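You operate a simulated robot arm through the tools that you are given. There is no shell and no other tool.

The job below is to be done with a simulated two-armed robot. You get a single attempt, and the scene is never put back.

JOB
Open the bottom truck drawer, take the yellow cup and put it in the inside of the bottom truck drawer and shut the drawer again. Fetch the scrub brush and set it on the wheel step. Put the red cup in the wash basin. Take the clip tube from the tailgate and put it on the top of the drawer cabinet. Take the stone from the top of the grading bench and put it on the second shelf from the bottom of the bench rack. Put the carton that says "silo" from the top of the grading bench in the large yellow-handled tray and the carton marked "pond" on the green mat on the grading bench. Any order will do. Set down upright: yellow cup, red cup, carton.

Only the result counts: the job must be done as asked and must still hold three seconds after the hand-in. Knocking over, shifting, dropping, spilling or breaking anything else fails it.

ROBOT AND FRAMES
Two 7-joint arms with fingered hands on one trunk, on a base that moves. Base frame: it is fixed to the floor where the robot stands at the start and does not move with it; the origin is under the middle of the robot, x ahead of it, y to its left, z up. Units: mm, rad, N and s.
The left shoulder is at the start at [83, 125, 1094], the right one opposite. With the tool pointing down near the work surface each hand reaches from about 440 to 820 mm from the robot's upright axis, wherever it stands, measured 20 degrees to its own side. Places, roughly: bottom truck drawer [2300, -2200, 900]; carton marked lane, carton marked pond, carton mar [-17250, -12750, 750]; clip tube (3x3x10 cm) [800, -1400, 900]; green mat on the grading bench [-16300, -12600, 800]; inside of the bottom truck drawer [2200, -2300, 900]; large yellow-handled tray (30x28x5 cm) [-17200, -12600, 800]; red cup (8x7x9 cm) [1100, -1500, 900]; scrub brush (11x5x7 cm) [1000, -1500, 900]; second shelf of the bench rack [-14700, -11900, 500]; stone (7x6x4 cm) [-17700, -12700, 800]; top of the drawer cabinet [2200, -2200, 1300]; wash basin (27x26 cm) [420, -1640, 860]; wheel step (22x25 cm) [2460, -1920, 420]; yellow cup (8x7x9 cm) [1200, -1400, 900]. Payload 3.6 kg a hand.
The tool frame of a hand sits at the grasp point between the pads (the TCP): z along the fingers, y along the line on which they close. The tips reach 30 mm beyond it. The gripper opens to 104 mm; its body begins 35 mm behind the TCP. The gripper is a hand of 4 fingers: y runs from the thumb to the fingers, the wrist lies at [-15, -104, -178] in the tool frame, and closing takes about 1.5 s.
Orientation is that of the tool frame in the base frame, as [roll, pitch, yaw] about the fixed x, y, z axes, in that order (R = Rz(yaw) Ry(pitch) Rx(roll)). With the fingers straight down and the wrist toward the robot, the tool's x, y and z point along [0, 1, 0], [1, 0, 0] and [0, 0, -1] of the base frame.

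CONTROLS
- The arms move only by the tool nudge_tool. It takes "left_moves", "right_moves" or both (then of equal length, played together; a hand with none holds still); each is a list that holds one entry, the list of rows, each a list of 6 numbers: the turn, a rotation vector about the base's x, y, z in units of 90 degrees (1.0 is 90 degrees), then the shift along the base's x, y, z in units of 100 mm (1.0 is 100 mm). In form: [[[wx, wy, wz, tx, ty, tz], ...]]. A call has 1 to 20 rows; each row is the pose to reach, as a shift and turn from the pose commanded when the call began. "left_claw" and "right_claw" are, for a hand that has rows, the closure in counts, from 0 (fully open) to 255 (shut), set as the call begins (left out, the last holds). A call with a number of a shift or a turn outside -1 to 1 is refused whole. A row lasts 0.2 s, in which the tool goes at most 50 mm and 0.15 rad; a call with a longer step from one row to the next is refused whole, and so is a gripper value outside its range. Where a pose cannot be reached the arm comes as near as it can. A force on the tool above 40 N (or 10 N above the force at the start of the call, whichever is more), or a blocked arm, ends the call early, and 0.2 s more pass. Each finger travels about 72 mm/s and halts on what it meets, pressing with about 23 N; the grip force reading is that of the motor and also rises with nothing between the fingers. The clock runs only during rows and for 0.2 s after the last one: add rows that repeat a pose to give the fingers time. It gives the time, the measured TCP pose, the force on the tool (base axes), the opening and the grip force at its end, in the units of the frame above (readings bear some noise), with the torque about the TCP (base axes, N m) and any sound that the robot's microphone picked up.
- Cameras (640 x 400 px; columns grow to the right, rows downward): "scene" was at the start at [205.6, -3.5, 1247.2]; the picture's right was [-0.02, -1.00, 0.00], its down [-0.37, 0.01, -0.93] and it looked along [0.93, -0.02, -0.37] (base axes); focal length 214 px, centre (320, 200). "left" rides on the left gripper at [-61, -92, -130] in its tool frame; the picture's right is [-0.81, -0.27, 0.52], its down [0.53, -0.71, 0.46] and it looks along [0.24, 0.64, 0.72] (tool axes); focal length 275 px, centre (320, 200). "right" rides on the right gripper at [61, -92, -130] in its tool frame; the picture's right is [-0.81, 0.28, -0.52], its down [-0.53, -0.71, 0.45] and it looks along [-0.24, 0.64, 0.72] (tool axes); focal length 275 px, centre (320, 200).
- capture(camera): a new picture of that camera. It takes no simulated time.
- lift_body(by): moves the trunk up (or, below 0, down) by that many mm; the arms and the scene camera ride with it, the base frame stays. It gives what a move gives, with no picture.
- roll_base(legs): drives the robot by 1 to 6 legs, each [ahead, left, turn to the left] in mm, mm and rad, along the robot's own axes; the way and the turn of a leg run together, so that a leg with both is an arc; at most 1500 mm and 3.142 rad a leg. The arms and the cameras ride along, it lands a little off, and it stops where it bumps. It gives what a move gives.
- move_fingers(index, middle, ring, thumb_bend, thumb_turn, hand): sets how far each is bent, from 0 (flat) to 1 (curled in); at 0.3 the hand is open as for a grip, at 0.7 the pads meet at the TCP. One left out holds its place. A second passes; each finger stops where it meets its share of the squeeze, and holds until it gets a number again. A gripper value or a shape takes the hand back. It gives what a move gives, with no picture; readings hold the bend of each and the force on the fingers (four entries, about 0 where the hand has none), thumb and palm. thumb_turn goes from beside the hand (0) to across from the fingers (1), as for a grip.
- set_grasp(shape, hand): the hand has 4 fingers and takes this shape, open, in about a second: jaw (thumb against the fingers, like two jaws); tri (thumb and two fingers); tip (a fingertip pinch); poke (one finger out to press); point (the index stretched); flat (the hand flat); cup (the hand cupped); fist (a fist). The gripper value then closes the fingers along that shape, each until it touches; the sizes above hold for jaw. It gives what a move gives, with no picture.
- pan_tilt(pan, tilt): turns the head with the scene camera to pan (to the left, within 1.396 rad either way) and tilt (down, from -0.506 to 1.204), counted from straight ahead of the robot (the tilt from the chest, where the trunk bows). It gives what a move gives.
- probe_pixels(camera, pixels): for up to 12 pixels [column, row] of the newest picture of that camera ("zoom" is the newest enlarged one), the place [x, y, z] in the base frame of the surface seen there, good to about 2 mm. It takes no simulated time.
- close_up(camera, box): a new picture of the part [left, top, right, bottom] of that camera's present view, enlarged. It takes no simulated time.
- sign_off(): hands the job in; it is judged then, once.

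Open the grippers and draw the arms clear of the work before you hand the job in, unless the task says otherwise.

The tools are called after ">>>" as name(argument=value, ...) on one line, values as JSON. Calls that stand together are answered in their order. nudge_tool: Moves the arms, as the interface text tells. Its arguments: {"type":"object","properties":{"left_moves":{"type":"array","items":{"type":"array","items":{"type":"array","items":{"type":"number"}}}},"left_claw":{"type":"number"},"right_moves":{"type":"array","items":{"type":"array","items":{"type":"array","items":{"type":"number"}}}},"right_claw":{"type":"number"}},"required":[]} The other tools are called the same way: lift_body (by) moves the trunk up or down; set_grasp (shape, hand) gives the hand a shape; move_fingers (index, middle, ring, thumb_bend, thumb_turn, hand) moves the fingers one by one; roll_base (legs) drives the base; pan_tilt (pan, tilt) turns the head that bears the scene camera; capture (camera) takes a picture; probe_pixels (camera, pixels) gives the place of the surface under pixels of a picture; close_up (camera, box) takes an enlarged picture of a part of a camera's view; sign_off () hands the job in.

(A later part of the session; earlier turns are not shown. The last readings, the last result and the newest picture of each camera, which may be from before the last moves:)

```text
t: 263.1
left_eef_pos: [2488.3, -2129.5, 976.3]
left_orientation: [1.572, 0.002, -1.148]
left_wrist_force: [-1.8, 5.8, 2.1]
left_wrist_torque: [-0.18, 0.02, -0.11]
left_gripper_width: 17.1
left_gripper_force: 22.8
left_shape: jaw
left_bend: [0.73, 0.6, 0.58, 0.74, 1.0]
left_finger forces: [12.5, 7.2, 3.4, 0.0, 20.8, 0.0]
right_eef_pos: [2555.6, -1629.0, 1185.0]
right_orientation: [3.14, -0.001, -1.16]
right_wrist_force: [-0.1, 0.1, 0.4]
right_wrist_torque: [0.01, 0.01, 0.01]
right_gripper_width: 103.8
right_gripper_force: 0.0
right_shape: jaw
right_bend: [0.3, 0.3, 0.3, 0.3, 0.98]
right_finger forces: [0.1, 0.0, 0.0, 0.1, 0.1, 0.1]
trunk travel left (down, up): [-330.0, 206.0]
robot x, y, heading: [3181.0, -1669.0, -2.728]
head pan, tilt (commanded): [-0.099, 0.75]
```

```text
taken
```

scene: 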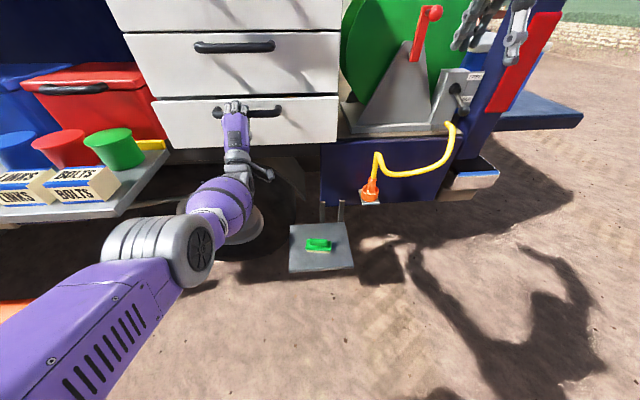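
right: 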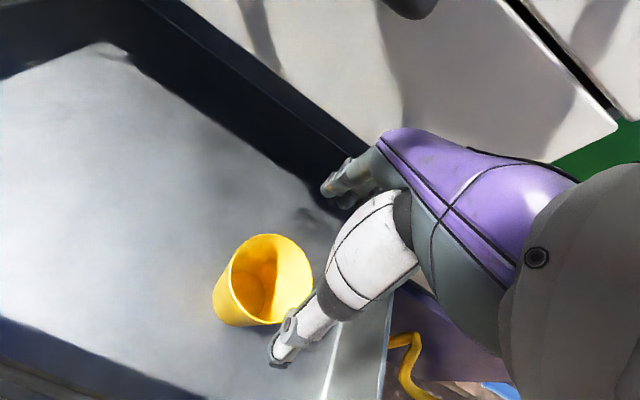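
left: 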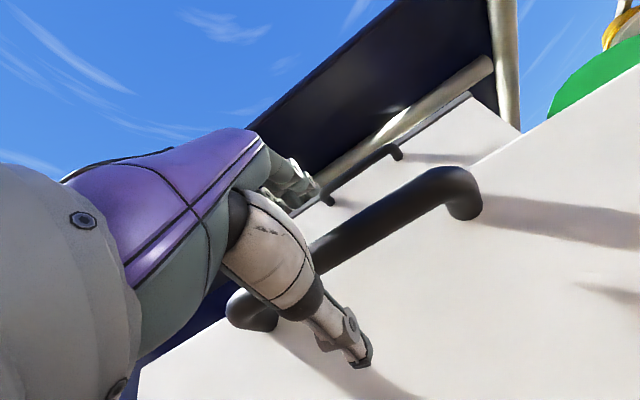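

The drawer is about 40 mm from closed. I push the rest with the arm slowly at 5 mm per row.

>>> nudge_tool(left_moves=[[[0, 0, 0, -0.046, -0.019, 0], [0, 0, 0, -0.092, -0.039, 0], [0, 0, 0, -0.138, -0.058, 0], [0, 0, 0, -0.184, -0.077, 0], [0, 0, 0, -0.23, -0.097, 0], [0, 0, 0, -0.277, -0.116, 0], [0, 0, 0, -0.323, -0.135, 0], [0, 0, 0, -0.36, -0.15, 0], [0, 0, 0, -0.38, -0.159, 0], [0, 0, 0, -0.38, -0.159, 0]]])

>>> close_up(camera="scene", box=[100, 0, 360, 180])

```text
t: 265.3
left_eef_pos: [2484.0, -2132.3, 982.0]
left_orientation: [1.577, 0.001, -1.151]
left_wrist_force: [-4.1, 10.8, -16.7]
left_wrist_torque: [0.06, -0.49, -0.22]
left_gripper_width: 17.3
left_gripper_force: 22.9
left_shape: jaw
left_bend: [0.73, 0.63, 0.64, 0.73, 1.0]
left_finger forces: [7.7, 3.1, 2.3, 0.0, 27.7, 0.0]
left hand out of reach, approached as far as the arm can: row 1, 2, 3, 4, 5, 6, 7, 8, 9, 10
right_eef_pos: [2553.5, -1629.7, 1183.4]
right_orientation: [3.14, 0.001, -1.159]
right_wrist_force: [-0.3, 0.1, 0.2]
right_wrist_torque: [0.01, -0.03, -0.02]
right_gripper_width: 103.9
right_gripper_force: 0.1
right_shape: jaw
right_bend: [0.3, 0.3, 0.3, 0.3, 0.98]
right_finger forces: [0.0, 0.0, 0.0, 0.0, 0.1, 0.0]
trunk travel left (down, up): [-330.0, 206.0]
robot x, y, heading: [3179.7, -1670.8, -2.731]
head pan, tilt (commanded): [-0.099, 0.75]
```

```text
2.22 times, centred on (230, 90) of scene
```

zoom: 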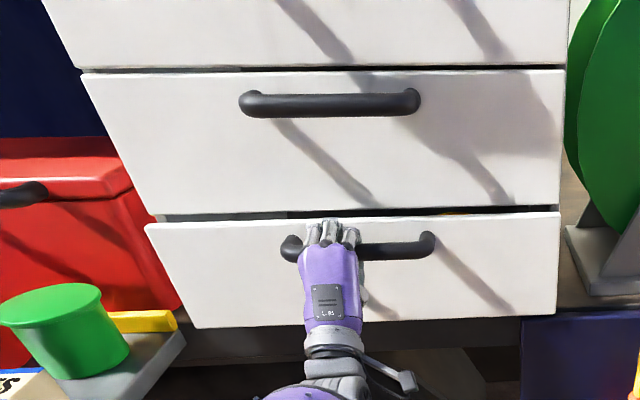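

The arm is at its reach limit and lifted slightly (z=982). I correct the height back to 976 and finish by driving the base forward instead.

>>> nudge_tool(left_moves=[[[0, 0, 0, 0.03, 0.012, -0.03], [0, 0, 0, 0.04, 0.017, -0.06], [0, 0, 0, 0.04, 0.017, -0.06]]])

>>> roll_base(legs=[[25, 0, 0]])

>>> close_up(camera="scene", box=[100, 0, 360, 180])

```text
t: 266.1
left_eef_pos: [2490.3, -2130.8, 978.1]
left_orientation: [1.568, 0.001, -1.153]
left_wrist_force: [-4.6, 10.8, -2.8]
left_wrist_torque: [-0.12, -0.21, -0.24]
left_gripper_width: 17.2
left_gripper_force: 23.1
left_shape: jaw
left_bend: [0.73, 0.62, 0.63, 0.74, 1.0]
left_finger forces: [11.0, 5.4, 4.1, 0.0, 22.1, 0.0]
right_eef_pos: [2555.7, -1628.7, 1183.9]
right_orientation: [3.14, 0.0, -1.159]
right_wrist_force: [0.6, -0.1, 0.7]
right_wrist_torque: [0.02, -0.05, 0.0]
right_gripper_width: 104.0
right_gripper_force: 0.1
right_shape: jaw
right_bend: [0.3, 0.3, 0.3, 0.3, 0.98]
right_finger forces: [0.1, 0.1, 0.0, 0.0, 0.0, 0.0]
trunk travel left (down, up): [-330.0, 206.0]
robot x, y, heading: [3179.1, -1667.7, -2.732]
head pan, tilt (commanded): [-0.099, 0.75]
```

```text
t: 266.9
left_eef_pos: [2467.4, -2139.4, 977.3]
left_orientation: [1.572, 0.001, -1.153]
left_wrist_force: [-6.7, 9.3, -1.4]
left_wrist_torque: [-0.16, -0.14, -0.19]
left_gripper_width: 17.2
left_gripper_force: 23.3
left_shape: jaw
left_bend: [0.73, 0.61, 0.6, 0.74, 1.0]
left_finger forces: [11.7, 6.5, 3.2, 0.0, 22.7, 0.1]
right_eef_pos: [2532.0, -1639.1, 1183.6]
right_orientation: [3.141, 0.001, -1.16]
right_wrist_force: [0.0, 0.0, -0.3]
right_wrist_torque: [0.0, -0.02, -0.02]
right_gripper_width: 104.1
right_gripper_force: 0.0
right_shape: jaw
right_bend: [0.3, 0.3, 0.3, 0.3, 0.98]
right_finger forces: [0.1, 0.1, 0.0, 0.0, 0.0, 0.0]
trunk travel left (down, up): [-330.0, 206.0]
robot x, y, heading: [3157.9, -1681.4, -2.725]
head pan, tilt (commanded): [-0.099, 0.75]
```

```text
2.22 times, centred on (230, 90) of scene
```

zoom: 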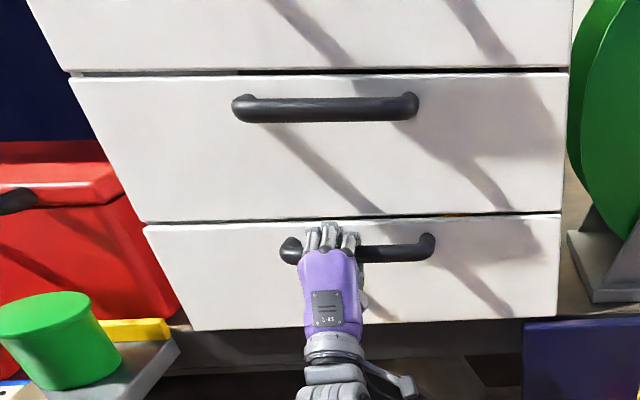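

About 17 mm remain. I drive another 14 mm, then a few more until it seats.

>>> roll_base(legs=[[14, 0, 0]])

>>> close_up(camera="scene", box=[100, 0, 360, 180])

>>> probe_pixels(camera="zoom", pixels=[[200, 250], [480, 290], [200, 190], [450, 190], [250, 300], [520, 150]])

```text
t: 267.6
left_eef_pos: [2455.5, -2145.7, 975.7]
left_orientation: [1.574, 0.001, -1.153]
left_wrist_force: [-2.7, 2.4, -7.7]
left_wrist_torque: [-0.01, -0.13, -0.07]
left_gripper_width: 16.4
left_gripper_force: 23.3
left_shape: jaw
left_bend: [0.74, 0.64, 0.61, 0.77, 1.0]
left_finger forces: [7.4, 2.5, 2.0, 0.0, 18.0, 0.0]
right_eef_pos: [2519.4, -1644.9, 1183.7]
right_orientation: [3.14, -0.001, -1.159]
right_wrist_force: [1.5, -0.2, 0.2]
right_wrist_torque: [0.02, 0.01, -0.02]
right_gripper_width: 103.8
right_gripper_force: 0.0
right_shape: jaw
right_bend: [0.3, 0.3, 0.3, 0.3, 0.98]
right_finger forces: [0.0, 0.0, 0.1, 0.1, 0.1, 0.0]
trunk travel left (down, up): [-330.0, 206.0]
robot x, y, heading: [3146.2, -1686.3, -2.734]
head pan, tilt (commanded): [-0.099, 0.75]
```

```text
2.22 times, centred on (230, 90) of scene
```

zoom: 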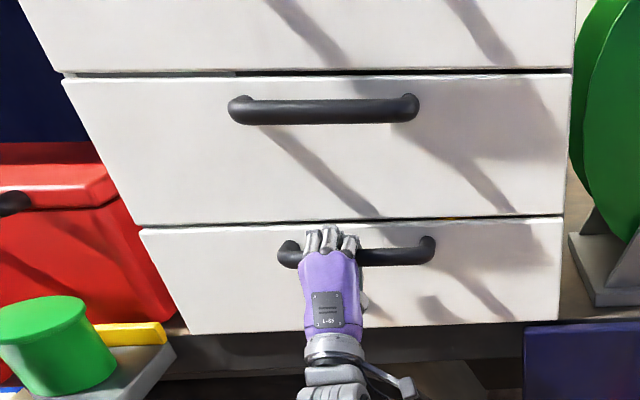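

```text
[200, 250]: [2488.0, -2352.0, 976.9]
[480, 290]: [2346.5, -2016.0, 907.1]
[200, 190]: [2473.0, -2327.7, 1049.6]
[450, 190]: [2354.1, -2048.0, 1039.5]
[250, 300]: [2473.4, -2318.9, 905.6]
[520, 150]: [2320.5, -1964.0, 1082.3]
```

The drawer face is at v≈182.5 against 178 for its neighbour, about 4 mm left. I push another few millimetres.

>>> roll_base(legs=[[10, 0, 0]])

>>> close_up(camera="scene", box=[100, 0, 360, 180])

>>> probe_pixels(camera="zoom", pixels=[[200, 260], [480, 290], [200, 190], [450, 190], [250, 310], [520, 150], [520, 260], [220, 280]])

```text
t: 268.4
left_eef_pos: [2445.2, -2149.8, 974.5]
left_orientation: [1.578, 0.001, -1.149]
left_wrist_force: [-1.2, 0.7, -9.2]
left_wrist_torque: [-0.02, -0.05, -0.02]
left_gripper_width: 14.9
left_gripper_force: 22.9
left_shape: jaw
left_bend: [0.74, 0.73, 0.71, 0.8, 1.0]
left_finger forces: [0.9, 0.0, 0.0, 0.1, 13.8, 0.0]
right_eef_pos: [2511.1, -1648.9, 1184.0]
right_orientation: [-3.141, 0.002, -1.16]
right_wrist_force: [0.1, 0.1, 1.2]
right_wrist_torque: [-0.03, 0.0, 0.01]
right_gripper_width: 103.8
right_gripper_force: 0.1
right_shape: jaw
right_bend: [0.3, 0.3, 0.3, 0.3, 0.98]
right_finger forces: [0.0, 0.1, 0.1, 0.0, 0.0, 0.1]
trunk travel left (down, up): [-330.0, 206.0]
robot x, y, heading: [3134.9, -1692.5, -2.73]
head pan, tilt (commanded): [-0.099, 0.75]
```

```text
2.22 times, centred on (230, 90) of scene
```

zoom: 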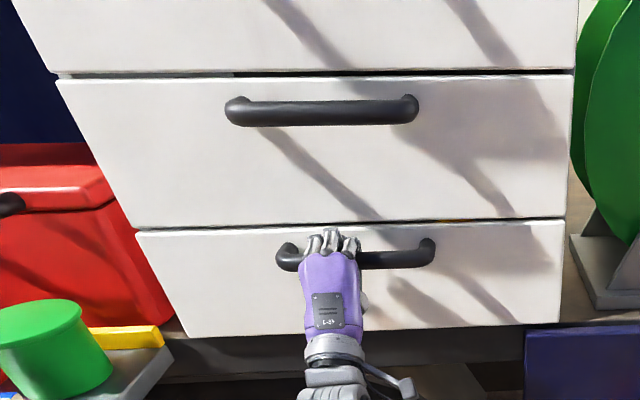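

```text
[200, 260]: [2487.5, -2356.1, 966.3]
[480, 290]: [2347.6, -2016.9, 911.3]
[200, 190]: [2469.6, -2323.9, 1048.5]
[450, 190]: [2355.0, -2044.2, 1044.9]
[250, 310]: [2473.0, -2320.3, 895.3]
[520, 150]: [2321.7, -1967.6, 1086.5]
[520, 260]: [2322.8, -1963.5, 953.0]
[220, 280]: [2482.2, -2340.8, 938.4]
```

The face is still 3.5 mm proud and the bar now slides in my grip. I let go, draw back 90 mm, make a fist and push with it.

>>> nudge_tool(left_moves=[[[0, 0, 0, 0, 0, 0], [0, 0, 0, 0, 0, 0], [0, 0, 0, 0, 0, 0], [0, 0, 0, 0, 0, 0], [0, 0, 0, 0, 0, 0], [0, 0, 0, 0, 0, 0], [0, 0, 0, 0, 0, 0]]], left_claw=0)

>>> nudge_tool(left_moves=[[[0, 0, 0, 0.2, 0.08, 0], [0, 0, 0, 0.4, 0.165, 0], [0, 0, 0, 0.6, 0.25, 0], [0, 0, 0, 0.83, 0.345, 0], [0, 0, 0, 0.83, 0.345, 0]]])

>>> set_grasp(hand="left", shape="fist")

>>> capture(camera="left")

>>> capture(camera="scene")

```text
t: 270.0
left_eef_pos: [2445.8, -2149.6, 974.1]
left_orientation: [1.578, 0.001, -1.15]
left_wrist_force: [0.4, 0.7, 0.1]
left_wrist_torque: [-0.01, -0.02, 0.02]
left_gripper_width: 103.5
left_gripper_force: 0.1
left_shape: jaw
left_bend: [0.3, 0.3, 0.3, 0.3, 0.98]
left_finger forces: [0.1, 0.0, 0.0, 0.0, 0.0, 0.1]
right_eef_pos: [2511.9, -1650.1, 1184.4]
right_orientation: [3.139, 0.001, -1.158]
right_wrist_force: [0.1, 0.0, -0.2]
right_wrist_torque: [-0.01, -0.01, 0.01]
right_gripper_width: 103.7
right_gripper_force: 0.1
right_shape: jaw
right_bend: [0.3, 0.3, 0.3, 0.3, 0.98]
right_finger forces: [0.0, 0.0, 0.0, 0.0, 0.0, 0.0]
trunk travel left (down, up): [-330.0, 206.0]
robot x, y, heading: [3135.6, -1690.6, -2.73]
head pan, tilt (commanded): [-0.099, 0.75]
```

```text
t: 271.2
left_eef_pos: [2528.3, -2114.4, 974.2]
left_orientation: [1.582, 0.002, -1.153]
left_wrist_force: [-0.2, -0.1, -0.2]
left_wrist_torque: [0.0, 0.0, 0.0]
left_gripper_width: 103.5
left_gripper_force: 0.1
left_shape: jaw
left_bend: [0.3, 0.3, 0.3, 0.3, 0.98]
left_finger forces: [0.0, 0.0, 0.0, 0.0, 0.0, 0.0]
right_eef_pos: [2510.4, -1648.7, 1185.1]
right_orientation: [3.137, 0.002, -1.159]
right_wrist_force: [-0.4, -0.1, -0.1]
right_wrist_torque: [0.0, 0.03, 0.02]
right_gripper_width: 103.9
right_gripper_force: 0.1
right_shape: jaw
right_bend: [0.3, 0.3, 0.3, 0.3, 0.98]
right_finger forces: [0.1, 0.0, 0.0, 0.0, 0.1, 0.1]
trunk travel left (down, up): [-330.0, 206.0]
robot x, y, heading: [3134.0, -1689.5, -2.734]
head pan, tilt (commanded): [-0.099, 0.75]
```

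```text
t: 272.1
left_eef_pos: [2529.6, -2114.9, 975.3]
left_orientation: [1.58, 0.002, -1.149]
left_wrist_force: [-0.4, 0.2, 0.4]
left_wrist_torque: [-0.02, -0.04, -0.01]
left_gripper_width: 0.1
left_gripper_force: 0.0
left_shape: fist
left_bend: [1.0, 1.0, 1.0, 0.86, 0.85]
left_finger forces: [0.0, 0.0, 0.1, 0.1, 0.0, 0.1]
right_eef_pos: [2511.3, -1649.0, 1185.6]
right_orientation: [3.139, -0.001, -1.16]
right_wrist_force: [0.5, 0.0, 0.0]
right_wrist_torque: [0.01, -0.03, 0.02]
right_gripper_width: 104.0
right_gripper_force: 0.1
right_shape: jaw
right_bend: [0.3, 0.3, 0.3, 0.3, 0.98]
right_finger forces: [0.0, 0.1, 0.1, 0.0, 0.0, 0.0]
trunk travel left (down, up): [-330.0, 206.0]
robot x, y, heading: [3138.6, -1691.4, -2.73]
head pan, tilt (commanded): [-0.099, 0.75]
```

```text
taken
```

left: 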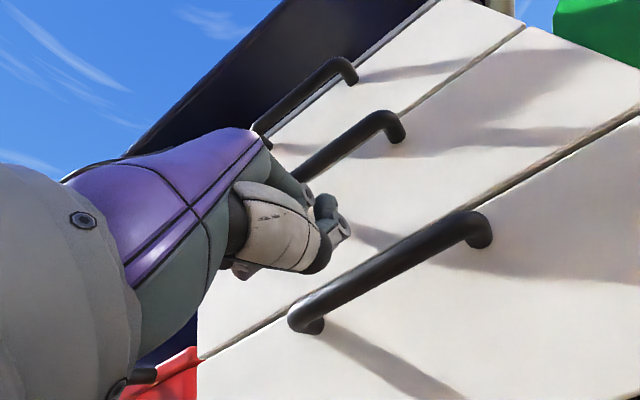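

```text
taken
```

scene: 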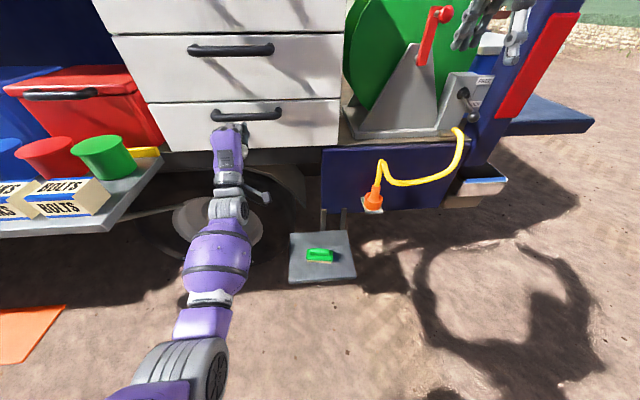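

A fist is formed. I probe its front position relative to the bar to know the remaining distance.

>>> probe_pixels(camera="left", pixels=[[325, 205], [345, 230], [320, 265], [310, 195], [300, 240], [400, 260], [330, 190]])

>>> close_up(camera="scene", box=[180, 90, 320, 200])

```text
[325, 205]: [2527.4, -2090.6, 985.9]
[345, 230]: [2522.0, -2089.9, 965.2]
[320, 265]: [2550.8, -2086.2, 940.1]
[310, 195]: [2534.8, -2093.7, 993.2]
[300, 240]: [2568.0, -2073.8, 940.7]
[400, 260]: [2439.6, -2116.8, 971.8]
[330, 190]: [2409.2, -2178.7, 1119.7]
```

```text
3.64 times, centred on (250, 145) of scene
```

zoom: 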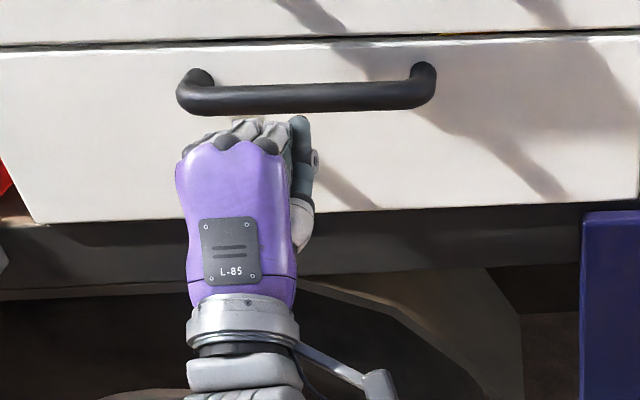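

The fist's front is about 80 mm from the bar, level with it. I push forward: 65 mm, then in small steps.

>>> nudge_tool(left_moves=[[[0, 0, 0, -0.2, -0.083, 0], [0, 0, 0, -0.4, -0.167, 0], [0, 0, 0, -0.6, -0.25, 0], [0, 0, 0, -0.6, -0.25, 0]]])

>>> nudge_tool(left_moves=[[[0, 0, 0, -0.05, -0.02, 0], [0, 0, 0, -0.1, -0.04, 0], [0, 0, 0, -0.15, -0.06, 0], [0, 0, 0, -0.2, -0.083, 0], [0, 0, 0, -0.25, -0.103, 0], [0, 0, 0, -0.25, -0.103, 0]]])

>>> close_up(camera="scene", box=[100, 0, 360, 180])

>>> probe_pixels(camera="zoom", pixels=[[200, 290], [480, 310], [200, 190], [450, 200], [520, 270], [520, 170], [160, 270], [160, 170]])

```text
t: 273.1
left_eef_pos: [2469.4, -2140.5, 976.6]
left_orientation: [1.577, 0.001, -1.152]
left_wrist_force: [-0.9, 0.0, 0.2]
left_wrist_torque: [0.0, 0.0, -0.02]
left_gripper_width: 0.2
left_gripper_force: 0.0
left_shape: fist
left_bend: [1.0, 1.0, 1.0, 0.86, 0.85]
left_finger forces: [0.0, 0.1, 0.1, 0.0, 0.0, 0.0]
right_eef_pos: [2512.7, -1648.0, 1185.6]
right_orientation: [3.138, 0.0, -1.16]
right_wrist_force: [-0.4, -0.2, -0.4]
right_wrist_torque: [-0.03, 0.0, 0.0]
right_gripper_width: 103.9
right_gripper_force: 0.1
right_shape: jaw
right_bend: [0.3, 0.3, 0.3, 0.3, 0.98]
right_finger forces: [0.1, 0.0, 0.0, 0.0, 0.1, 0.0]
trunk travel left (down, up): [-330.0, 206.0]
robot x, y, heading: [3138.4, -1692.2, -2.728]
head pan, tilt (commanded): [-0.099, 0.75]
```

```text
t: 274.1
left_eef_pos: [2455.2, -2147.3, 970.4]
left_orientation: [1.578, 0.002, -1.153]
left_wrist_force: [27.8, 10.4, -1.6]
left_wrist_torque: [-0.06, 0.12, -0.61]
left_gripper_width: 95.9
left_gripper_force: 0.0
left_shape: fist
left_bend: [1.0, 1.0, 1.0, 0.93, 0.84]
left_finger forces: [0.0, 0.0, 0.0, 0.0, 36.4, 0.1]
right_eef_pos: [2514.2, -1648.9, 1186.6]
right_orientation: [3.136, 0.0, -1.158]
right_wrist_force: [0.1, 0.1, 0.7]
right_wrist_torque: [-0.01, 0.0, 0.01]
right_gripper_width: 104.0
right_gripper_force: 0.1
right_shape: jaw
right_bend: [0.3, 0.3, 0.3, 0.3, 0.98]
right_finger forces: [0.0, 0.0, 0.1, 0.0, 0.0, 0.0]
trunk travel left (down, up): [-330.0, 206.0]
robot x, y, heading: [3137.2, -1688.1, -2.727]
head pan, tilt (commanded): [-0.099, 0.75]
stopped in row 5 (left hand): the force on the tool passed its limit at 55 N (the readings are from after the stop); the commanded pose is now the measured one
```

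```text
2.22 times, centred on (230, 90) of scene
```

zoom: 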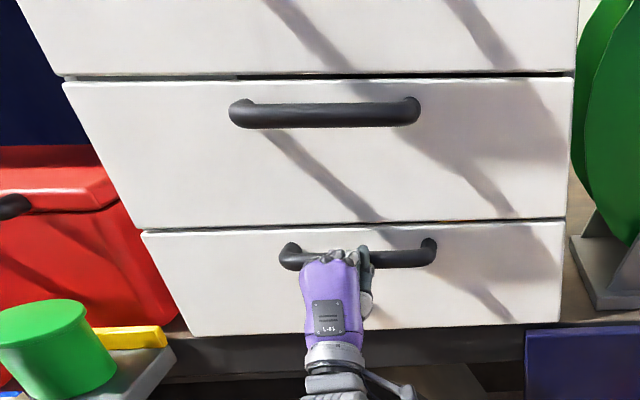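

```text
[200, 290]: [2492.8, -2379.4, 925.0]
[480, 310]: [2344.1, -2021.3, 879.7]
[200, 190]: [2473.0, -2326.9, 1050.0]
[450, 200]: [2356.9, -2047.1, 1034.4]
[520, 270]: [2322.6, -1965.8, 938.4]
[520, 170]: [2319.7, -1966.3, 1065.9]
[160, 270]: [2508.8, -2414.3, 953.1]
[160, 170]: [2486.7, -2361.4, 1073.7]
```

The push ended at 55 N and the drawer face is now flush (v≈178 like its neighbour). I draw the fist back and verify that it stays shut.

>>> nudge_tool(left_moves=[[[0, 0, 0, 0.1, 0.04, 0], [0, 0, 0, 0.3, 0.125, 0], [0, 0, 0, 0.55, 0.23, 0], [0, 0, 0, 0.8, 0.335, 0], [0, 0, 0, 0.8, 0.335, 0]]])

>>> roll_base(legs=[[-250, 0, 0]])

>>> capture(camera="scene")

>>> close_up(camera="scene", box=[140, 20, 360, 180])

>>> probe_pixels(camera="zoom", pixels=[[150, 230], [430, 270], [150, 130], [430, 170], [480, 240], [480, 140]])

```text
t: 275.3
left_eef_pos: [2531.0, -2114.3, 968.3]
left_orientation: [1.585, 0.001, -1.15]
left_wrist_force: [-0.4, 0.1, -0.5]
left_wrist_torque: [0.04, 0.01, 0.01]
left_gripper_width: 0.0
left_gripper_force: 0.0
left_shape: fist
left_bend: [1.0, 1.0, 1.0, 0.86, 0.85]
left_finger forces: [0.1, 0.0, 0.0, 0.1, 0.1, 0.0]
right_eef_pos: [2511.8, -1648.9, 1185.4]
right_orientation: [3.139, 0.0, -1.157]
right_wrist_force: [0.7, 0.2, -0.3]
right_wrist_torque: [0.0, 0.0, -0.02]
right_gripper_width: 103.6
right_gripper_force: 0.1
right_shape: jaw
right_bend: [0.3, 0.3, 0.3, 0.3, 0.98]
right_finger forces: [0.0, 0.1, 0.0, 0.0, 0.1, 0.1]
trunk travel left (down, up): [-330.0, 206.0]
robot x, y, heading: [3137.8, -1689.8, -2.728]
head pan, tilt (commanded): [-0.099, 0.75]
```

```text
t: 277.1
left_eef_pos: [2760.7, -2014.4, 970.8]
left_orientation: [1.585, 0.001, -1.153]
left_wrist_force: [-0.1, -0.1, -0.2]
left_wrist_torque: [0.0, -0.02, -0.02]
left_gripper_width: 0.0
left_gripper_force: 0.0
left_shape: fist
left_bend: [1.0, 1.0, 1.0, 0.86, 0.85]
left_finger forces: [0.0, 0.1, 0.0, 0.0, 0.0, 0.1]
right_eef_pos: [2743.0, -1548.1, 1186.2]
right_orientation: [3.138, 0.0, -1.157]
right_wrist_force: [0.7, -0.6, 0.0]
right_wrist_torque: [0.02, 0.0, 0.0]
right_gripper_width: 103.9
right_gripper_force: 0.1
right_shape: jaw
right_bend: [0.3, 0.3, 0.3, 0.3, 0.98]
right_finger forces: [0.1, 0.0, 0.0, 0.0, 0.0, 0.1]
trunk travel left (down, up): [-330.0, 206.0]
robot x, y, heading: [3368.0, -1590.9, -2.734]
head pan, tilt (commanded): [-0.099, 0.75]
```

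```text
taken
```

scene: 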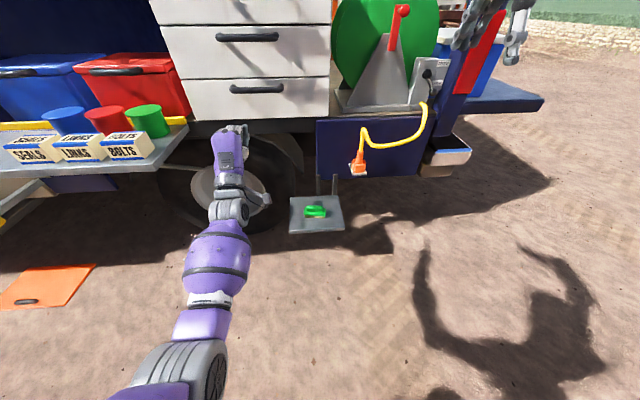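

```text
2.50 times, centred on (250, 100) of scene
```

zoom: 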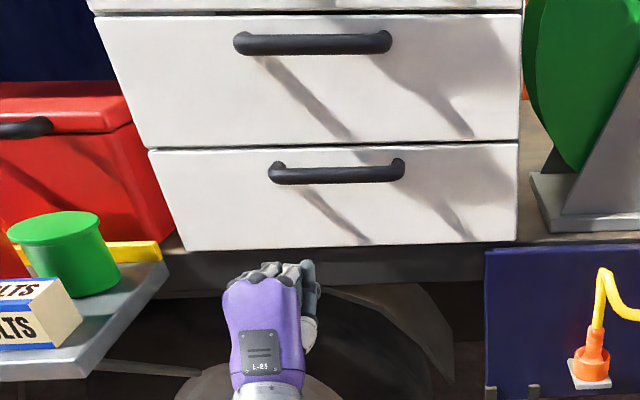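

```text
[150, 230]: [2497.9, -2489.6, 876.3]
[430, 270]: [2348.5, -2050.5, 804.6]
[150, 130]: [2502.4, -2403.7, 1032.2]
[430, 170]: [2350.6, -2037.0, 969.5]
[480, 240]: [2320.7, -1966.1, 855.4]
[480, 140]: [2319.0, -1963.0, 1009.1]
```

The drawer is flush and shut. I set the left hand back to jaw shape and turn it down again while raising it, to travel back to the tailgate.

>>> set_grasp(hand="left", shape="jaw")

>>> nudge_tool(left_moves=[[[0.036, -0.0836, 0, 0, 0, 0.1], [0.072, -0.167, 0, 0, 0, 0.2], [0.108, -0.251, 0, 0, 0, 0.3], [0.144, -0.335, 0, 0, 0, 0.4], [0.18, -0.418, 0, 0, 0, 0.5], [0.216, -0.502, 0, 0, 0, 0.6], [0.252, -0.585, 0, 0, 0, 0.7], [0.288, -0.669, 0, 0, 0, 0.8], [0.324, -0.753, 0, 0, 0, 0.9], [0.36, -0.836, 0, 0, 0, 1.0], [0.396, -0.92, 0, 0, 0, 1.0], [0.396, -0.92, 0, 0, 0, 1.0]]])

>>> nudge_tool(left_moves=[[[0, 0, 0, 0, -0.05, 0.25], [0, 0, 0, 0, -0.1, 0.5], [0, 0, 0, 0, -0.15, 0.75], [0, 0, 0, 0, -0.2, 1.0], [0, 0, 0, 0, -0.2, 1.0]]])

>>> lift_body(by=200)

```text
t: 278.1
left_eef_pos: [2760.7, -2013.9, 970.3]
left_orientation: [1.583, 0.001, -1.148]
left_wrist_force: [0.2, -0.6, -0.9]
left_wrist_torque: [-0.01, -0.04, 0.0]
left_gripper_width: 103.6
left_gripper_force: 0.0
left_shape: jaw
left_bend: [0.3, 0.3, 0.3, 0.3, 0.97]
left_finger forces: [0.0, 0.0, 0.1, 0.0, 0.0, 0.1]
right_eef_pos: [2743.4, -1548.9, 1186.7]
right_orientation: [3.138, -0.002, -1.158]
right_wrist_force: [0.2, 0.7, -0.1]
right_wrist_torque: [-0.02, 0.01, 0.0]
right_gripper_width: 103.9
right_gripper_force: 0.1
right_shape: jaw
right_bend: [0.3, 0.3, 0.3, 0.3, 0.98]
right_finger forces: [0.1, 0.1, 0.0, 0.1, 0.1, 0.0]
trunk travel left (down, up): [-330.0, 206.0]
robot x, y, heading: [3367.2, -1588.8, -2.73]
head pan, tilt (commanded): [-0.099, 0.75]
```

```text
t: 280.6
left_eef_pos: [2761.3, -2013.2, 1070.1]
left_orientation: [-3.123, -0.013, -1.161]
left_wrist_force: [0.0, -0.1, 0.2]
left_wrist_torque: [0.01, 0.02, 0.0]
left_gripper_width: 103.8
left_gripper_force: 0.1
left_shape: jaw
left_bend: [0.3, 0.3, 0.3, 0.3, 0.97]
left_finger forces: [0.0, 0.0, 0.0, 0.2, 0.1, 0.1]
right_eef_pos: [2742.1, -1549.2, 1184.3]
right_orientation: [3.137, -0.001, -1.157]
right_wrist_force: [-0.8, -0.6, -0.3]
right_wrist_torque: [-0.03, 0.01, 0.03]
right_gripper_width: 103.9
right_gripper_force: 0.0
right_shape: jaw
right_bend: [0.3, 0.3, 0.3, 0.3, 0.98]
right_finger forces: [0.0, 0.0, 0.0, 0.1, 0.1, 0.1]
trunk travel left (down, up): [-330.0, 206.0]
robot x, y, heading: [3365.3, -1586.1, -2.732]
head pan, tilt (commanded): [-0.099, 0.75]
```

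```text
t: 281.9
left_eef_pos: [2761.5, -2033.0, 1170.6]
left_orientation: [-3.128, -0.012, -1.162]
left_wrist_force: [0.8, -0.5, -0.5]
left_wrist_torque: [0.01, -0.01, -0.01]
left_gripper_width: 103.8
left_gripper_force: 0.0
left_shape: jaw
left_bend: [0.3, 0.3, 0.3, 0.3, 0.97]
left_finger forces: [0.1, 0.1, 0.0, 0.1, 0.0, 0.1]
right_eef_pos: [2741.6, -1550.2, 1183.6]
right_orientation: [3.139, 0.001, -1.158]
right_wrist_force: [-0.2, 0.4, -0.3]
right_wrist_torque: [0.0, -0.02, 0.02]
right_gripper_width: 103.8
right_gripper_force: 0.1
right_shape: jaw
right_bend: [0.3, 0.3, 0.3, 0.3, 0.98]
right_finger forces: [0.1, 0.0, 0.0, 0.0, 0.0, 0.0]
trunk travel left (down, up): [-330.0, 206.0]
robot x, y, heading: [3364.1, -1588.4, -2.724]
head pan, tilt (commanded): [-0.099, 0.75]
```

```text
t: 284.0
left_eef_pos: [2907.1, -1970.6, 1638.1]
left_orientation: [2.737, -0.014, -1.156]
left_wrist_force: [-0.2, 0.5, -0.1]
left_wrist_torque: [-0.01, -0.02, 0.0]
left_gripper_width: 104.0
left_gripper_force: 0.0
left_shape: jaw
left_bend: [0.3, 0.3, 0.3, 0.3, 0.97]
left_finger forces: [0.0, 0.0, 0.1, 0.1, 0.1, 0.1]
right_eef_pos: [2740.3, -1549.2, 1384.9]
right_orientation: [3.142, 0.001, -1.159]
right_wrist_force: [-0.1, 0.1, 0.0]
right_wrist_torque: [-0.01, 0.0, 0.01]
right_gripper_width: 104.1
right_gripper_force: 0.0
right_shape: jaw
right_bend: [0.3, 0.3, 0.3, 0.3, 0.98]
right_finger forces: [0.1, 0.0, 0.0, 0.1, 0.0, 0.0]
trunk travel left (down, up): [-530.0, 6.0]
robot x, y, heading: [3363.0, -1583.6, -2.73]
head pan, tilt (commanded): [-0.099, 0.75]
```

The left hand swung up during the lift (now z=1638, tilted -0.4 rad), still clear of everything. I level it and bring it down to a normal travel pose.

>>> nudge_tool(left_moves=[[[0.02, -0.047, 0, 0, 0, -0.1], [0.04, -0.094, 0, 0, 0, -0.3], [0.06, -0.141, 0, 0, 0, -0.5], [0.08, -0.188, 0, 0, 0, -0.75], [0.1037, -0.2357, 0, 0, 0, -1.0], [0.1037, -0.2357, 0, 0, 0, -1.0]]])

>>> nudge_tool(left_moves=[[[0, 0, 0, 0, 0, -0.3], [0, 0, 0, 0, 0, -0.6], [0, 0, 0, 0, 0, -0.9], [0, 0, 0, 0, 0, -1.0], [0, 0, 0, 0, 0, -1.0]]])

>>> capture(camera="scene")

```text
t: 285.4
left_eef_pos: [2917.3, -1965.2, 1530.5]
left_orientation: [3.139, -0.01, -1.162]
left_wrist_force: [0.3, 0.2, 1.1]
left_wrist_torque: [0.0, 0.02, 0.02]
left_gripper_width: 103.8
left_gripper_force: 0.1
left_shape: jaw
left_bend: [0.3, 0.3, 0.3, 0.3, 0.97]
left_finger forces: [0.0, 0.0, 0.0, 0.0, 0.0, 0.0]
left hand out of reach, approached as far as the arm can: row 1, 2, 3, 4, 5, 6
right_eef_pos: [2743.5, -1549.2, 1386.0]
right_orientation: [3.138, 0.0, -1.158]
right_wrist_force: [-0.5, 0.1, 0.3]
right_wrist_torque: [0.0, 0.03, 0.01]
right_gripper_width: 104.0
right_gripper_force: 0.1
right_shape: jaw
right_bend: [0.3, 0.3, 0.3, 0.3, 0.98]
right_finger forces: [0.0, 0.1, 0.1, 0.0, 0.1, 0.1]
trunk travel left (down, up): [-530.0, 6.0]
robot x, y, heading: [3367.5, -1589.4, -2.731]
head pan, tilt (commanded): [-0.099, 0.75]
```

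```text
t: 286.6
left_eef_pos: [2916.8, -1966.5, 1430.7]
left_orientation: [3.14, -0.012, -1.162]
left_wrist_force: [0.2, -0.2, 1.1]
left_wrist_torque: [-0.02, 0.03, 0.02]
left_gripper_width: 104.0
left_gripper_force: 0.1
left_shape: jaw
left_bend: [0.3, 0.3, 0.3, 0.3, 0.98]
left_finger forces: [0.0, 0.0, 0.0, 0.0, 0.0, 0.0]
right_eef_pos: [2740.7, -1548.5, 1386.2]
right_orientation: [3.139, 0.0, -1.157]
right_wrist_force: [-0.7, -0.6, -0.7]
right_wrist_torque: [-0.01, 0.01, 0.02]
right_gripper_width: 103.8
right_gripper_force: 0.0
right_shape: jaw
right_bend: [0.3, 0.3, 0.3, 0.3, 0.98]
right_finger forces: [0.0, 0.1, 0.1, 0.0, 0.0, 0.0]
trunk travel left (down, up): [-530.0, 6.0]
robot x, y, heading: [3364.0, -1590.9, -2.729]
head pan, tilt (commanded): [-0.099, 0.75]
```

```text
taken
```

scene: 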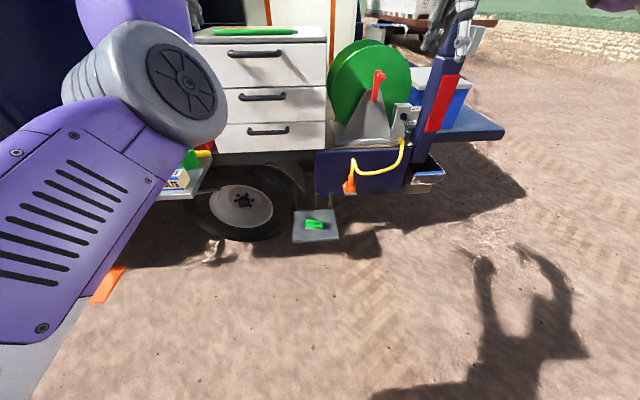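

While here with a raised head, I look at the cabinet's top to plan the tube's place.

>>> close_up(camera="scene", box=[180, 0, 360, 110])

>>> probe_pixels(camera="zoom", pixels=[[150, 130], [490, 130], [300, 135], [100, 105], [300, 110], [420, 105], [470, 110], [300, 85], [60, 130], [505, 95], [80, 110], [440, 120]])

```text
3.56 times, centred on (270, 55) of scene
```

zoom: 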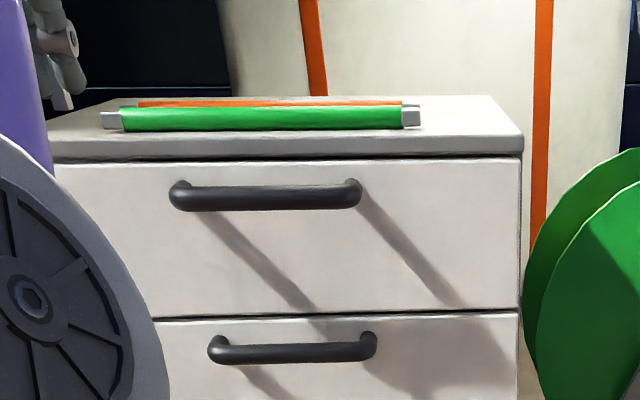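

```text
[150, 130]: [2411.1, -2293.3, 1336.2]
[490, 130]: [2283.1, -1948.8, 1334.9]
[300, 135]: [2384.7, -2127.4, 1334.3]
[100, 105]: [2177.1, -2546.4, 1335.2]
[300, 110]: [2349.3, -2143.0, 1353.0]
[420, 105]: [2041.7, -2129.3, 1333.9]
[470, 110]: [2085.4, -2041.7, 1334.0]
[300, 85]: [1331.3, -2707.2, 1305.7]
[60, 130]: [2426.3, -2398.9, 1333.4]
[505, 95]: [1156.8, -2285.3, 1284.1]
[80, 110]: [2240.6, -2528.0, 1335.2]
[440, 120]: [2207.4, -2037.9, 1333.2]
```

The cabinet top is at z=1334 with a free strip at its right (u≈1150–1230). Now I drive back around to the tailgate, ending about 550 mm short, turned like for the brush.

>>> roll_base(legs=[[0, -1045, 0], [0, -1040, 0], [885, 0, 0], [885, 0, 0], [0, 0, 0.95]])

>>> pan_tilt(pan=0.0, tilt=0.6)

>>> capture(camera="scene")

```text
t: 316.0
left_eef_pos: [945.5, -923.5, 1430.6]
left_orientation: [3.137, -0.009, -0.239]
left_wrist_force: [0.4, 0.1, 0.2]
left_wrist_torque: [-0.01, -0.03, -0.03]
left_gripper_width: 103.7
left_gripper_force: 0.0
left_shape: jaw
left_bend: [0.3, 0.3, 0.3, 0.3, 0.98]
left_finger forces: [0.1, 0.1, 0.1, 0.1, 0.0, 0.1]
right_eef_pos: [507.6, -812.5, 1385.3]
right_orientation: [3.139, -0.001, -0.235]
right_wrist_force: [-0.5, 0.9, -0.1]
right_wrist_torque: [-0.02, -0.01, -0.01]
right_gripper_width: 104.2
right_gripper_force: 0.1
right_shape: jaw
right_bend: [0.3, 0.3, 0.3, 0.3, 0.98]
right_finger forces: [0.1, 0.0, 0.0, 0.0, 0.0, 0.0]
trunk travel left (down, up): [-530.0, 6.0]
robot x, y, heading: [914.7, -335.9, -1.806]
head pan, tilt (commanded): [-0.099, 0.75]
```

```text
t: 316.7
left_eef_pos: [945.6, -923.7, 1431.5]
left_orientation: [3.139, -0.01, -0.24]
left_wrist_force: [0.3, -0.4, -0.9]
left_wrist_torque: [0.01, 0.05, -0.01]
left_gripper_width: 103.8
left_gripper_force: 0.1
left_shape: jaw
left_bend: [0.3, 0.3, 0.3, 0.3, 0.98]
left_finger forces: [0.0, 0.1, 0.1, 0.0, 0.0, 0.1]
right_eef_pos: [507.7, -810.3, 1385.7]
right_orientation: [3.138, 0.001, -0.235]
right_wrist_force: [-1.3, -0.3, 0.2]
right_wrist_torque: [-0.01, -0.04, -0.02]
right_gripper_width: 104.1
right_gripper_force: 0.1
right_shape: jaw
right_bend: [0.3, 0.3, 0.3, 0.3, 0.98]
right_finger forces: [0.0, 0.0, 0.1, 0.0, 0.1, 0.0]
trunk travel left (down, up): [-530.0, 6.0]
robot x, y, heading: [913.0, -337.0, -1.812]
head pan, tilt (commanded): [0.0, 0.6]
```

```text
taken
```

scene: 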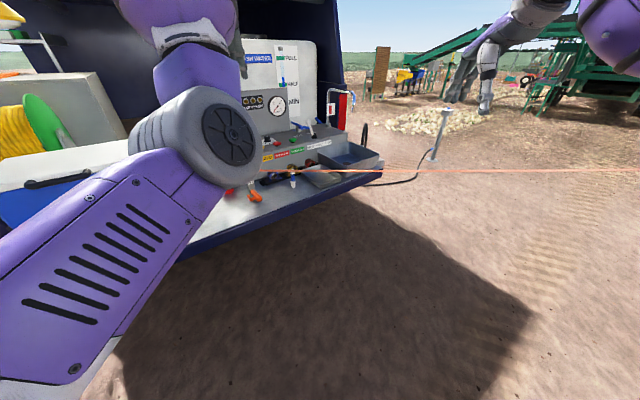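

I approach the tailgate to bring the left hand near the red cup (target 600 ahead, 130 left).

>>> roll_base(legs=[[449, 356, 0]])

>>> pan_tilt(pan=0.25, tilt=0.8)

>>> capture(camera="scene")

>>> capture(camera="left")

```text
t: 320.4
left_eef_pos: [1182.3, -1440.2, 1430.4]
left_orientation: [3.138, -0.011, -0.245]
left_wrist_force: [-0.3, -0.1, 0.3]
left_wrist_torque: [0.0, 0.02, 0.01]
left_gripper_width: 103.7
left_gripper_force: 0.0
left_shape: jaw
left_bend: [0.3, 0.3, 0.3, 0.3, 0.98]
left_finger forces: [0.1, 0.1, 0.0, 0.0, 0.0, 0.1]
right_eef_pos: [744.4, -1326.2, 1384.5]
right_orientation: [3.138, 0.0, -0.241]
right_wrist_force: [-0.1, 0.7, 0.5]
right_wrist_torque: [-0.02, -0.02, 0.0]
right_gripper_width: 103.6
right_gripper_force: 0.0
right_shape: jaw
right_bend: [0.3, 0.3, 0.3, 0.3, 0.98]
right_finger forces: [0.0, 0.0, 0.0, 0.0, 0.0, 0.0]
trunk travel left (down, up): [-530.0, 6.0]
robot x, y, heading: [1157.6, -854.9, -1.812]
head pan, tilt (commanded): [0.0, 0.6]
```

```text
t: 321.2
left_eef_pos: [1182.5, -1440.2, 1430.6]
left_orientation: [3.138, -0.011, -0.246]
left_wrist_force: [0.4, 0.1, 0.7]
left_wrist_torque: [0.01, 0.0, 0.0]
left_gripper_width: 103.9
left_gripper_force: 0.1
left_shape: jaw
left_bend: [0.3, 0.3, 0.3, 0.3, 0.98]
left_finger forces: [0.0, 0.0, 0.0, 0.1, 0.0, 0.0]
right_eef_pos: [744.6, -1325.4, 1385.4]
right_orientation: [3.138, 0.001, -0.241]
right_wrist_force: [0.2, -0.4, -0.7]
right_wrist_torque: [-0.01, 0.0, 0.01]
right_gripper_width: 103.9
right_gripper_force: 0.1
right_shape: jaw
right_bend: [0.3, 0.3, 0.3, 0.3, 0.98]
right_finger forces: [0.1, 0.0, 0.0, 0.1, 0.1, 0.0]
trunk travel left (down, up): [-530.0, 6.0]
robot x, y, heading: [1158.0, -855.5, -1.813]
head pan, tilt (commanded): [0.25, 0.799]
```

```text
taken
```

scene: 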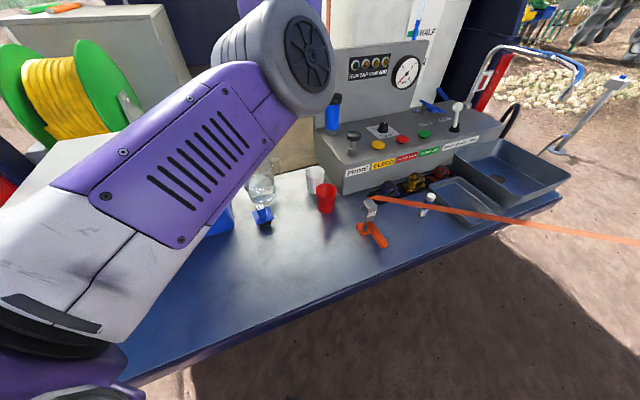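

```text
taken
```

left: 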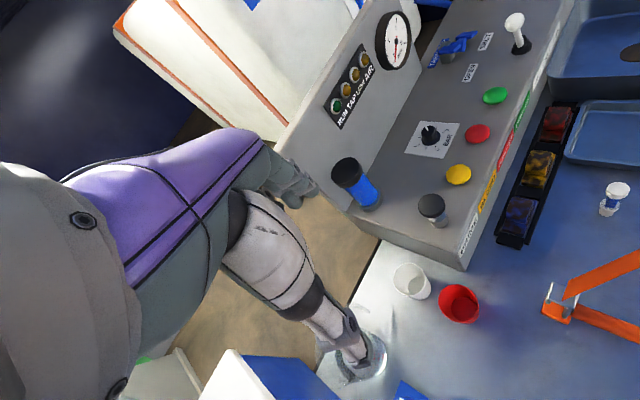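

Red cup at (459,303) in the left hand's view, white cup behind it. I probe both rims and the pump box corner for the grasp.

>>> probe_pixels(camera="left", pixels=[[441, 302], [477, 303], [460, 287], [458, 320], [395, 283], [429, 285], [412, 267], [411, 297], [465, 265], [463, 270], [608, 190], [565, 290]])

>>> close_up(camera="left", box=[380, 230, 520, 340])

```text
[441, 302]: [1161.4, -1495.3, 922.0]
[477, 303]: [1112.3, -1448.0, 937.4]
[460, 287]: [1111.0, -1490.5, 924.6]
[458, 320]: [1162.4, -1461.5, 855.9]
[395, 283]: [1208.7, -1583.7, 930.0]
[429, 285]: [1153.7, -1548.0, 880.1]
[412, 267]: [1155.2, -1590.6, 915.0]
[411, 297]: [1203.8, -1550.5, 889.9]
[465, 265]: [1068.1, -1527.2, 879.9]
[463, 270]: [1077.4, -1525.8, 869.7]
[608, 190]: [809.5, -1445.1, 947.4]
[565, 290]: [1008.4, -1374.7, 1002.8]
```

```text
3.64 times, centred on (450, 285) of left
```

zoom: 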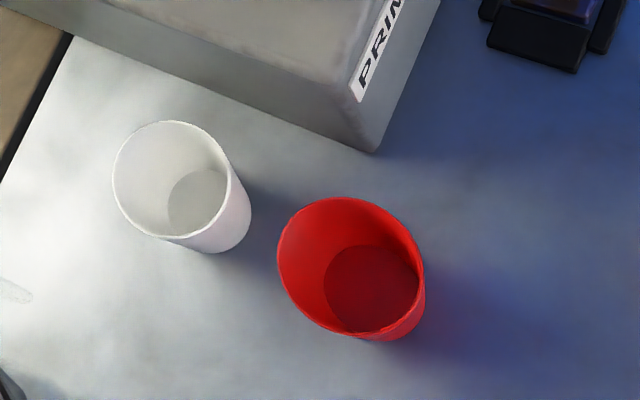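

Clearances favour fingers on the west side and thumb on the east side of the red cup (1137,-1471). I turn the left hand by -1.24 rad while moving above it and narrow the claw a little.

>>> nudge_tool(left_moves=[[[0, 0, -0.088, -0.05, -0.03, 0], [0, 0, -0.175, -0.1, -0.07, 0], [0, 0, -0.263, -0.15, -0.1, -0.1], [0, 0, -0.351, -0.2, -0.14, -0.2], [0, 0, -0.438, -0.25, -0.17, -0.3], [0, 0, -0.526, -0.3, -0.21, -0.45], [0, 0, -0.614, -0.35, -0.24, -0.6], [0, 0, -0.701, -0.4, -0.28, -0.75], [0, 0, -0.789, -0.45, -0.31, -0.9], [0, 0, -0.789, -0.45, -0.31, -0.9]]], left_claw=30)

>>> capture(camera="left")

>>> capture(camera="scene")

```text
t: 323.4
left_eef_pos: [1142.0, -1463.7, 1335.2]
left_orientation: [3.138, -0.014, -1.488]
left_wrist_force: [-0.2, 0.6, 0.4]
left_wrist_torque: [-0.02, 0.01, -0.01]
left_gripper_width: 92.0
left_gripper_force: 0.0
left_shape: jaw
left_bend: [0.28, 0.32, 0.3, 0.39, 0.98]
left_finger forces: [0.0, 0.0, 0.1, 0.0, 0.0, 0.0]
left hand out of reach, approached as far as the arm can: row 9, 10
right_eef_pos: [744.2, -1324.8, 1385.5]
right_orientation: [3.138, 0.0, -0.243]
right_wrist_force: [0.1, 0.1, 1.0]
right_wrist_torque: [0.0, 0.01, 0.04]
right_gripper_width: 104.0
right_gripper_force: 0.0
right_shape: jaw
right_bend: [0.3, 0.3, 0.3, 0.3, 0.98]
right_finger forces: [0.0, 0.0, 0.1, 0.0, 0.0, 0.0]
trunk travel left (down, up): [-530.0, 6.0]
robot x, y, heading: [1156.6, -849.7, -1.812]
head pan, tilt (commanded): [0.25, 0.799]
```

```text
taken
```

left: 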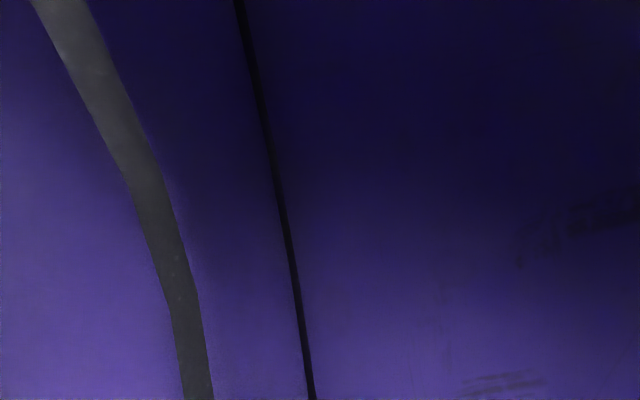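

```text
taken
```

scene: 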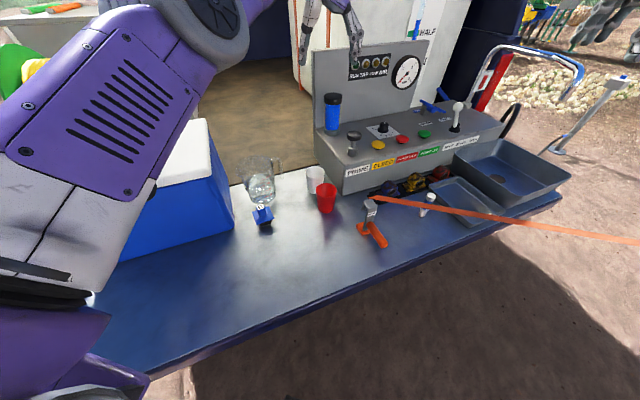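

The turn nearly reached a wrist limit at this height. I lower further while correcting the position toward (1137,-1471) and watch whether the limit eases.

>>> nudge_tool(left_moves=[[[0, 0, 0, 0, 0, -0.25], [0, 0, 0, -0.02, -0.03, -0.5], [0, 0, 0, -0.05, -0.07, -0.75], [0, 0, 0, -0.05, -0.07, -1.0], [0, 0, 0, -0.05, -0.07, -1.0]]])

>>> nudge_tool(left_moves=[[[0, 0, 0, 0, 0, -0.25], [0, 0, 0, 0, 0, -0.5], [0, 0, 0, 0, 0, -0.75], [0, 0, 0, 0, 0, -1.0], [0, 0, 0, 0, 0, -1.0]]])

>>> capture(camera="left")

>>> capture(camera="scene")

```text
t: 324.6
left_eef_pos: [1135.3, -1470.2, 1236.4]
left_orientation: [3.138, -0.013, -1.487]
left_wrist_force: [0.0, -0.1, -0.1]
left_wrist_torque: [-0.02, -0.01, 0.01]
left_gripper_width: 91.8
left_gripper_force: 0.0
left_shape: jaw
left_bend: [0.28, 0.32, 0.3, 0.39, 0.98]
left_finger forces: [0.0, 0.1, 0.0, 0.1, 0.0, 0.0]
right_eef_pos: [744.1, -1325.7, 1385.2]
right_orientation: [3.137, 0.0, -0.24]
right_wrist_force: [0.2, 0.2, 0.0]
right_wrist_torque: [0.02, 0.02, 0.02]
right_gripper_width: 104.0
right_gripper_force: 0.1
right_shape: jaw
right_bend: [0.3, 0.3, 0.3, 0.3, 0.98]
right_finger forces: [0.1, 0.0, 0.0, 0.0, 0.0, 0.0]
trunk travel left (down, up): [-530.0, 6.0]
robot x, y, heading: [1154.6, -855.7, -1.817]
head pan, tilt (commanded): [0.25, 0.799]
```

```text
t: 325.8
left_eef_pos: [1136.6, -1467.9, 1136.4]
left_orientation: [3.137, -0.01, -1.485]
left_wrist_force: [-0.2, -0.4, -0.1]
left_wrist_torque: [0.01, 0.01, 0.0]
left_gripper_width: 92.2
left_gripper_force: 0.1
left_shape: jaw
left_bend: [0.28, 0.32, 0.3, 0.39, 0.98]
left_finger forces: [0.0, 0.0, 0.0, 0.1, 0.0, 0.0]
right_eef_pos: [744.4, -1325.8, 1385.9]
right_orientation: [3.14, 0.0, -0.243]
right_wrist_force: [0.7, 0.2, -0.5]
right_wrist_torque: [-0.02, 0.03, -0.01]
right_gripper_width: 104.2
right_gripper_force: 0.1
right_shape: jaw
right_bend: [0.3, 0.3, 0.3, 0.3, 0.98]
right_finger forces: [0.1, 0.0, 0.1, 0.1, 0.1, 0.1]
trunk travel left (down, up): [-530.0, 6.0]
robot x, y, heading: [1155.8, -856.2, -1.813]
head pan, tilt (commanded): [0.25, 0.799]
```

```text
taken
```

left: 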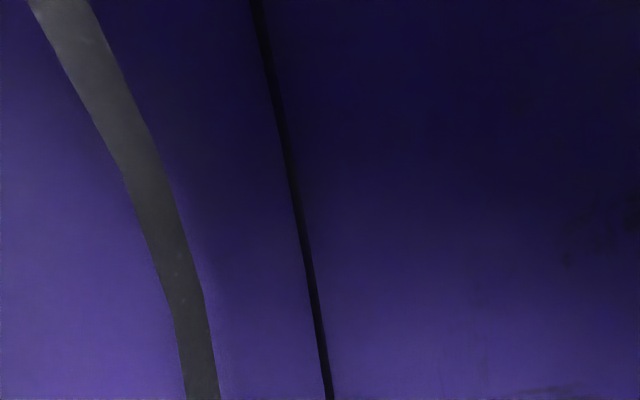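

```text
taken
```

scene: 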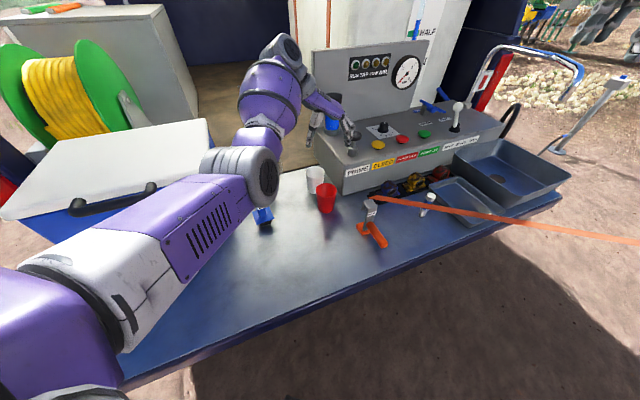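

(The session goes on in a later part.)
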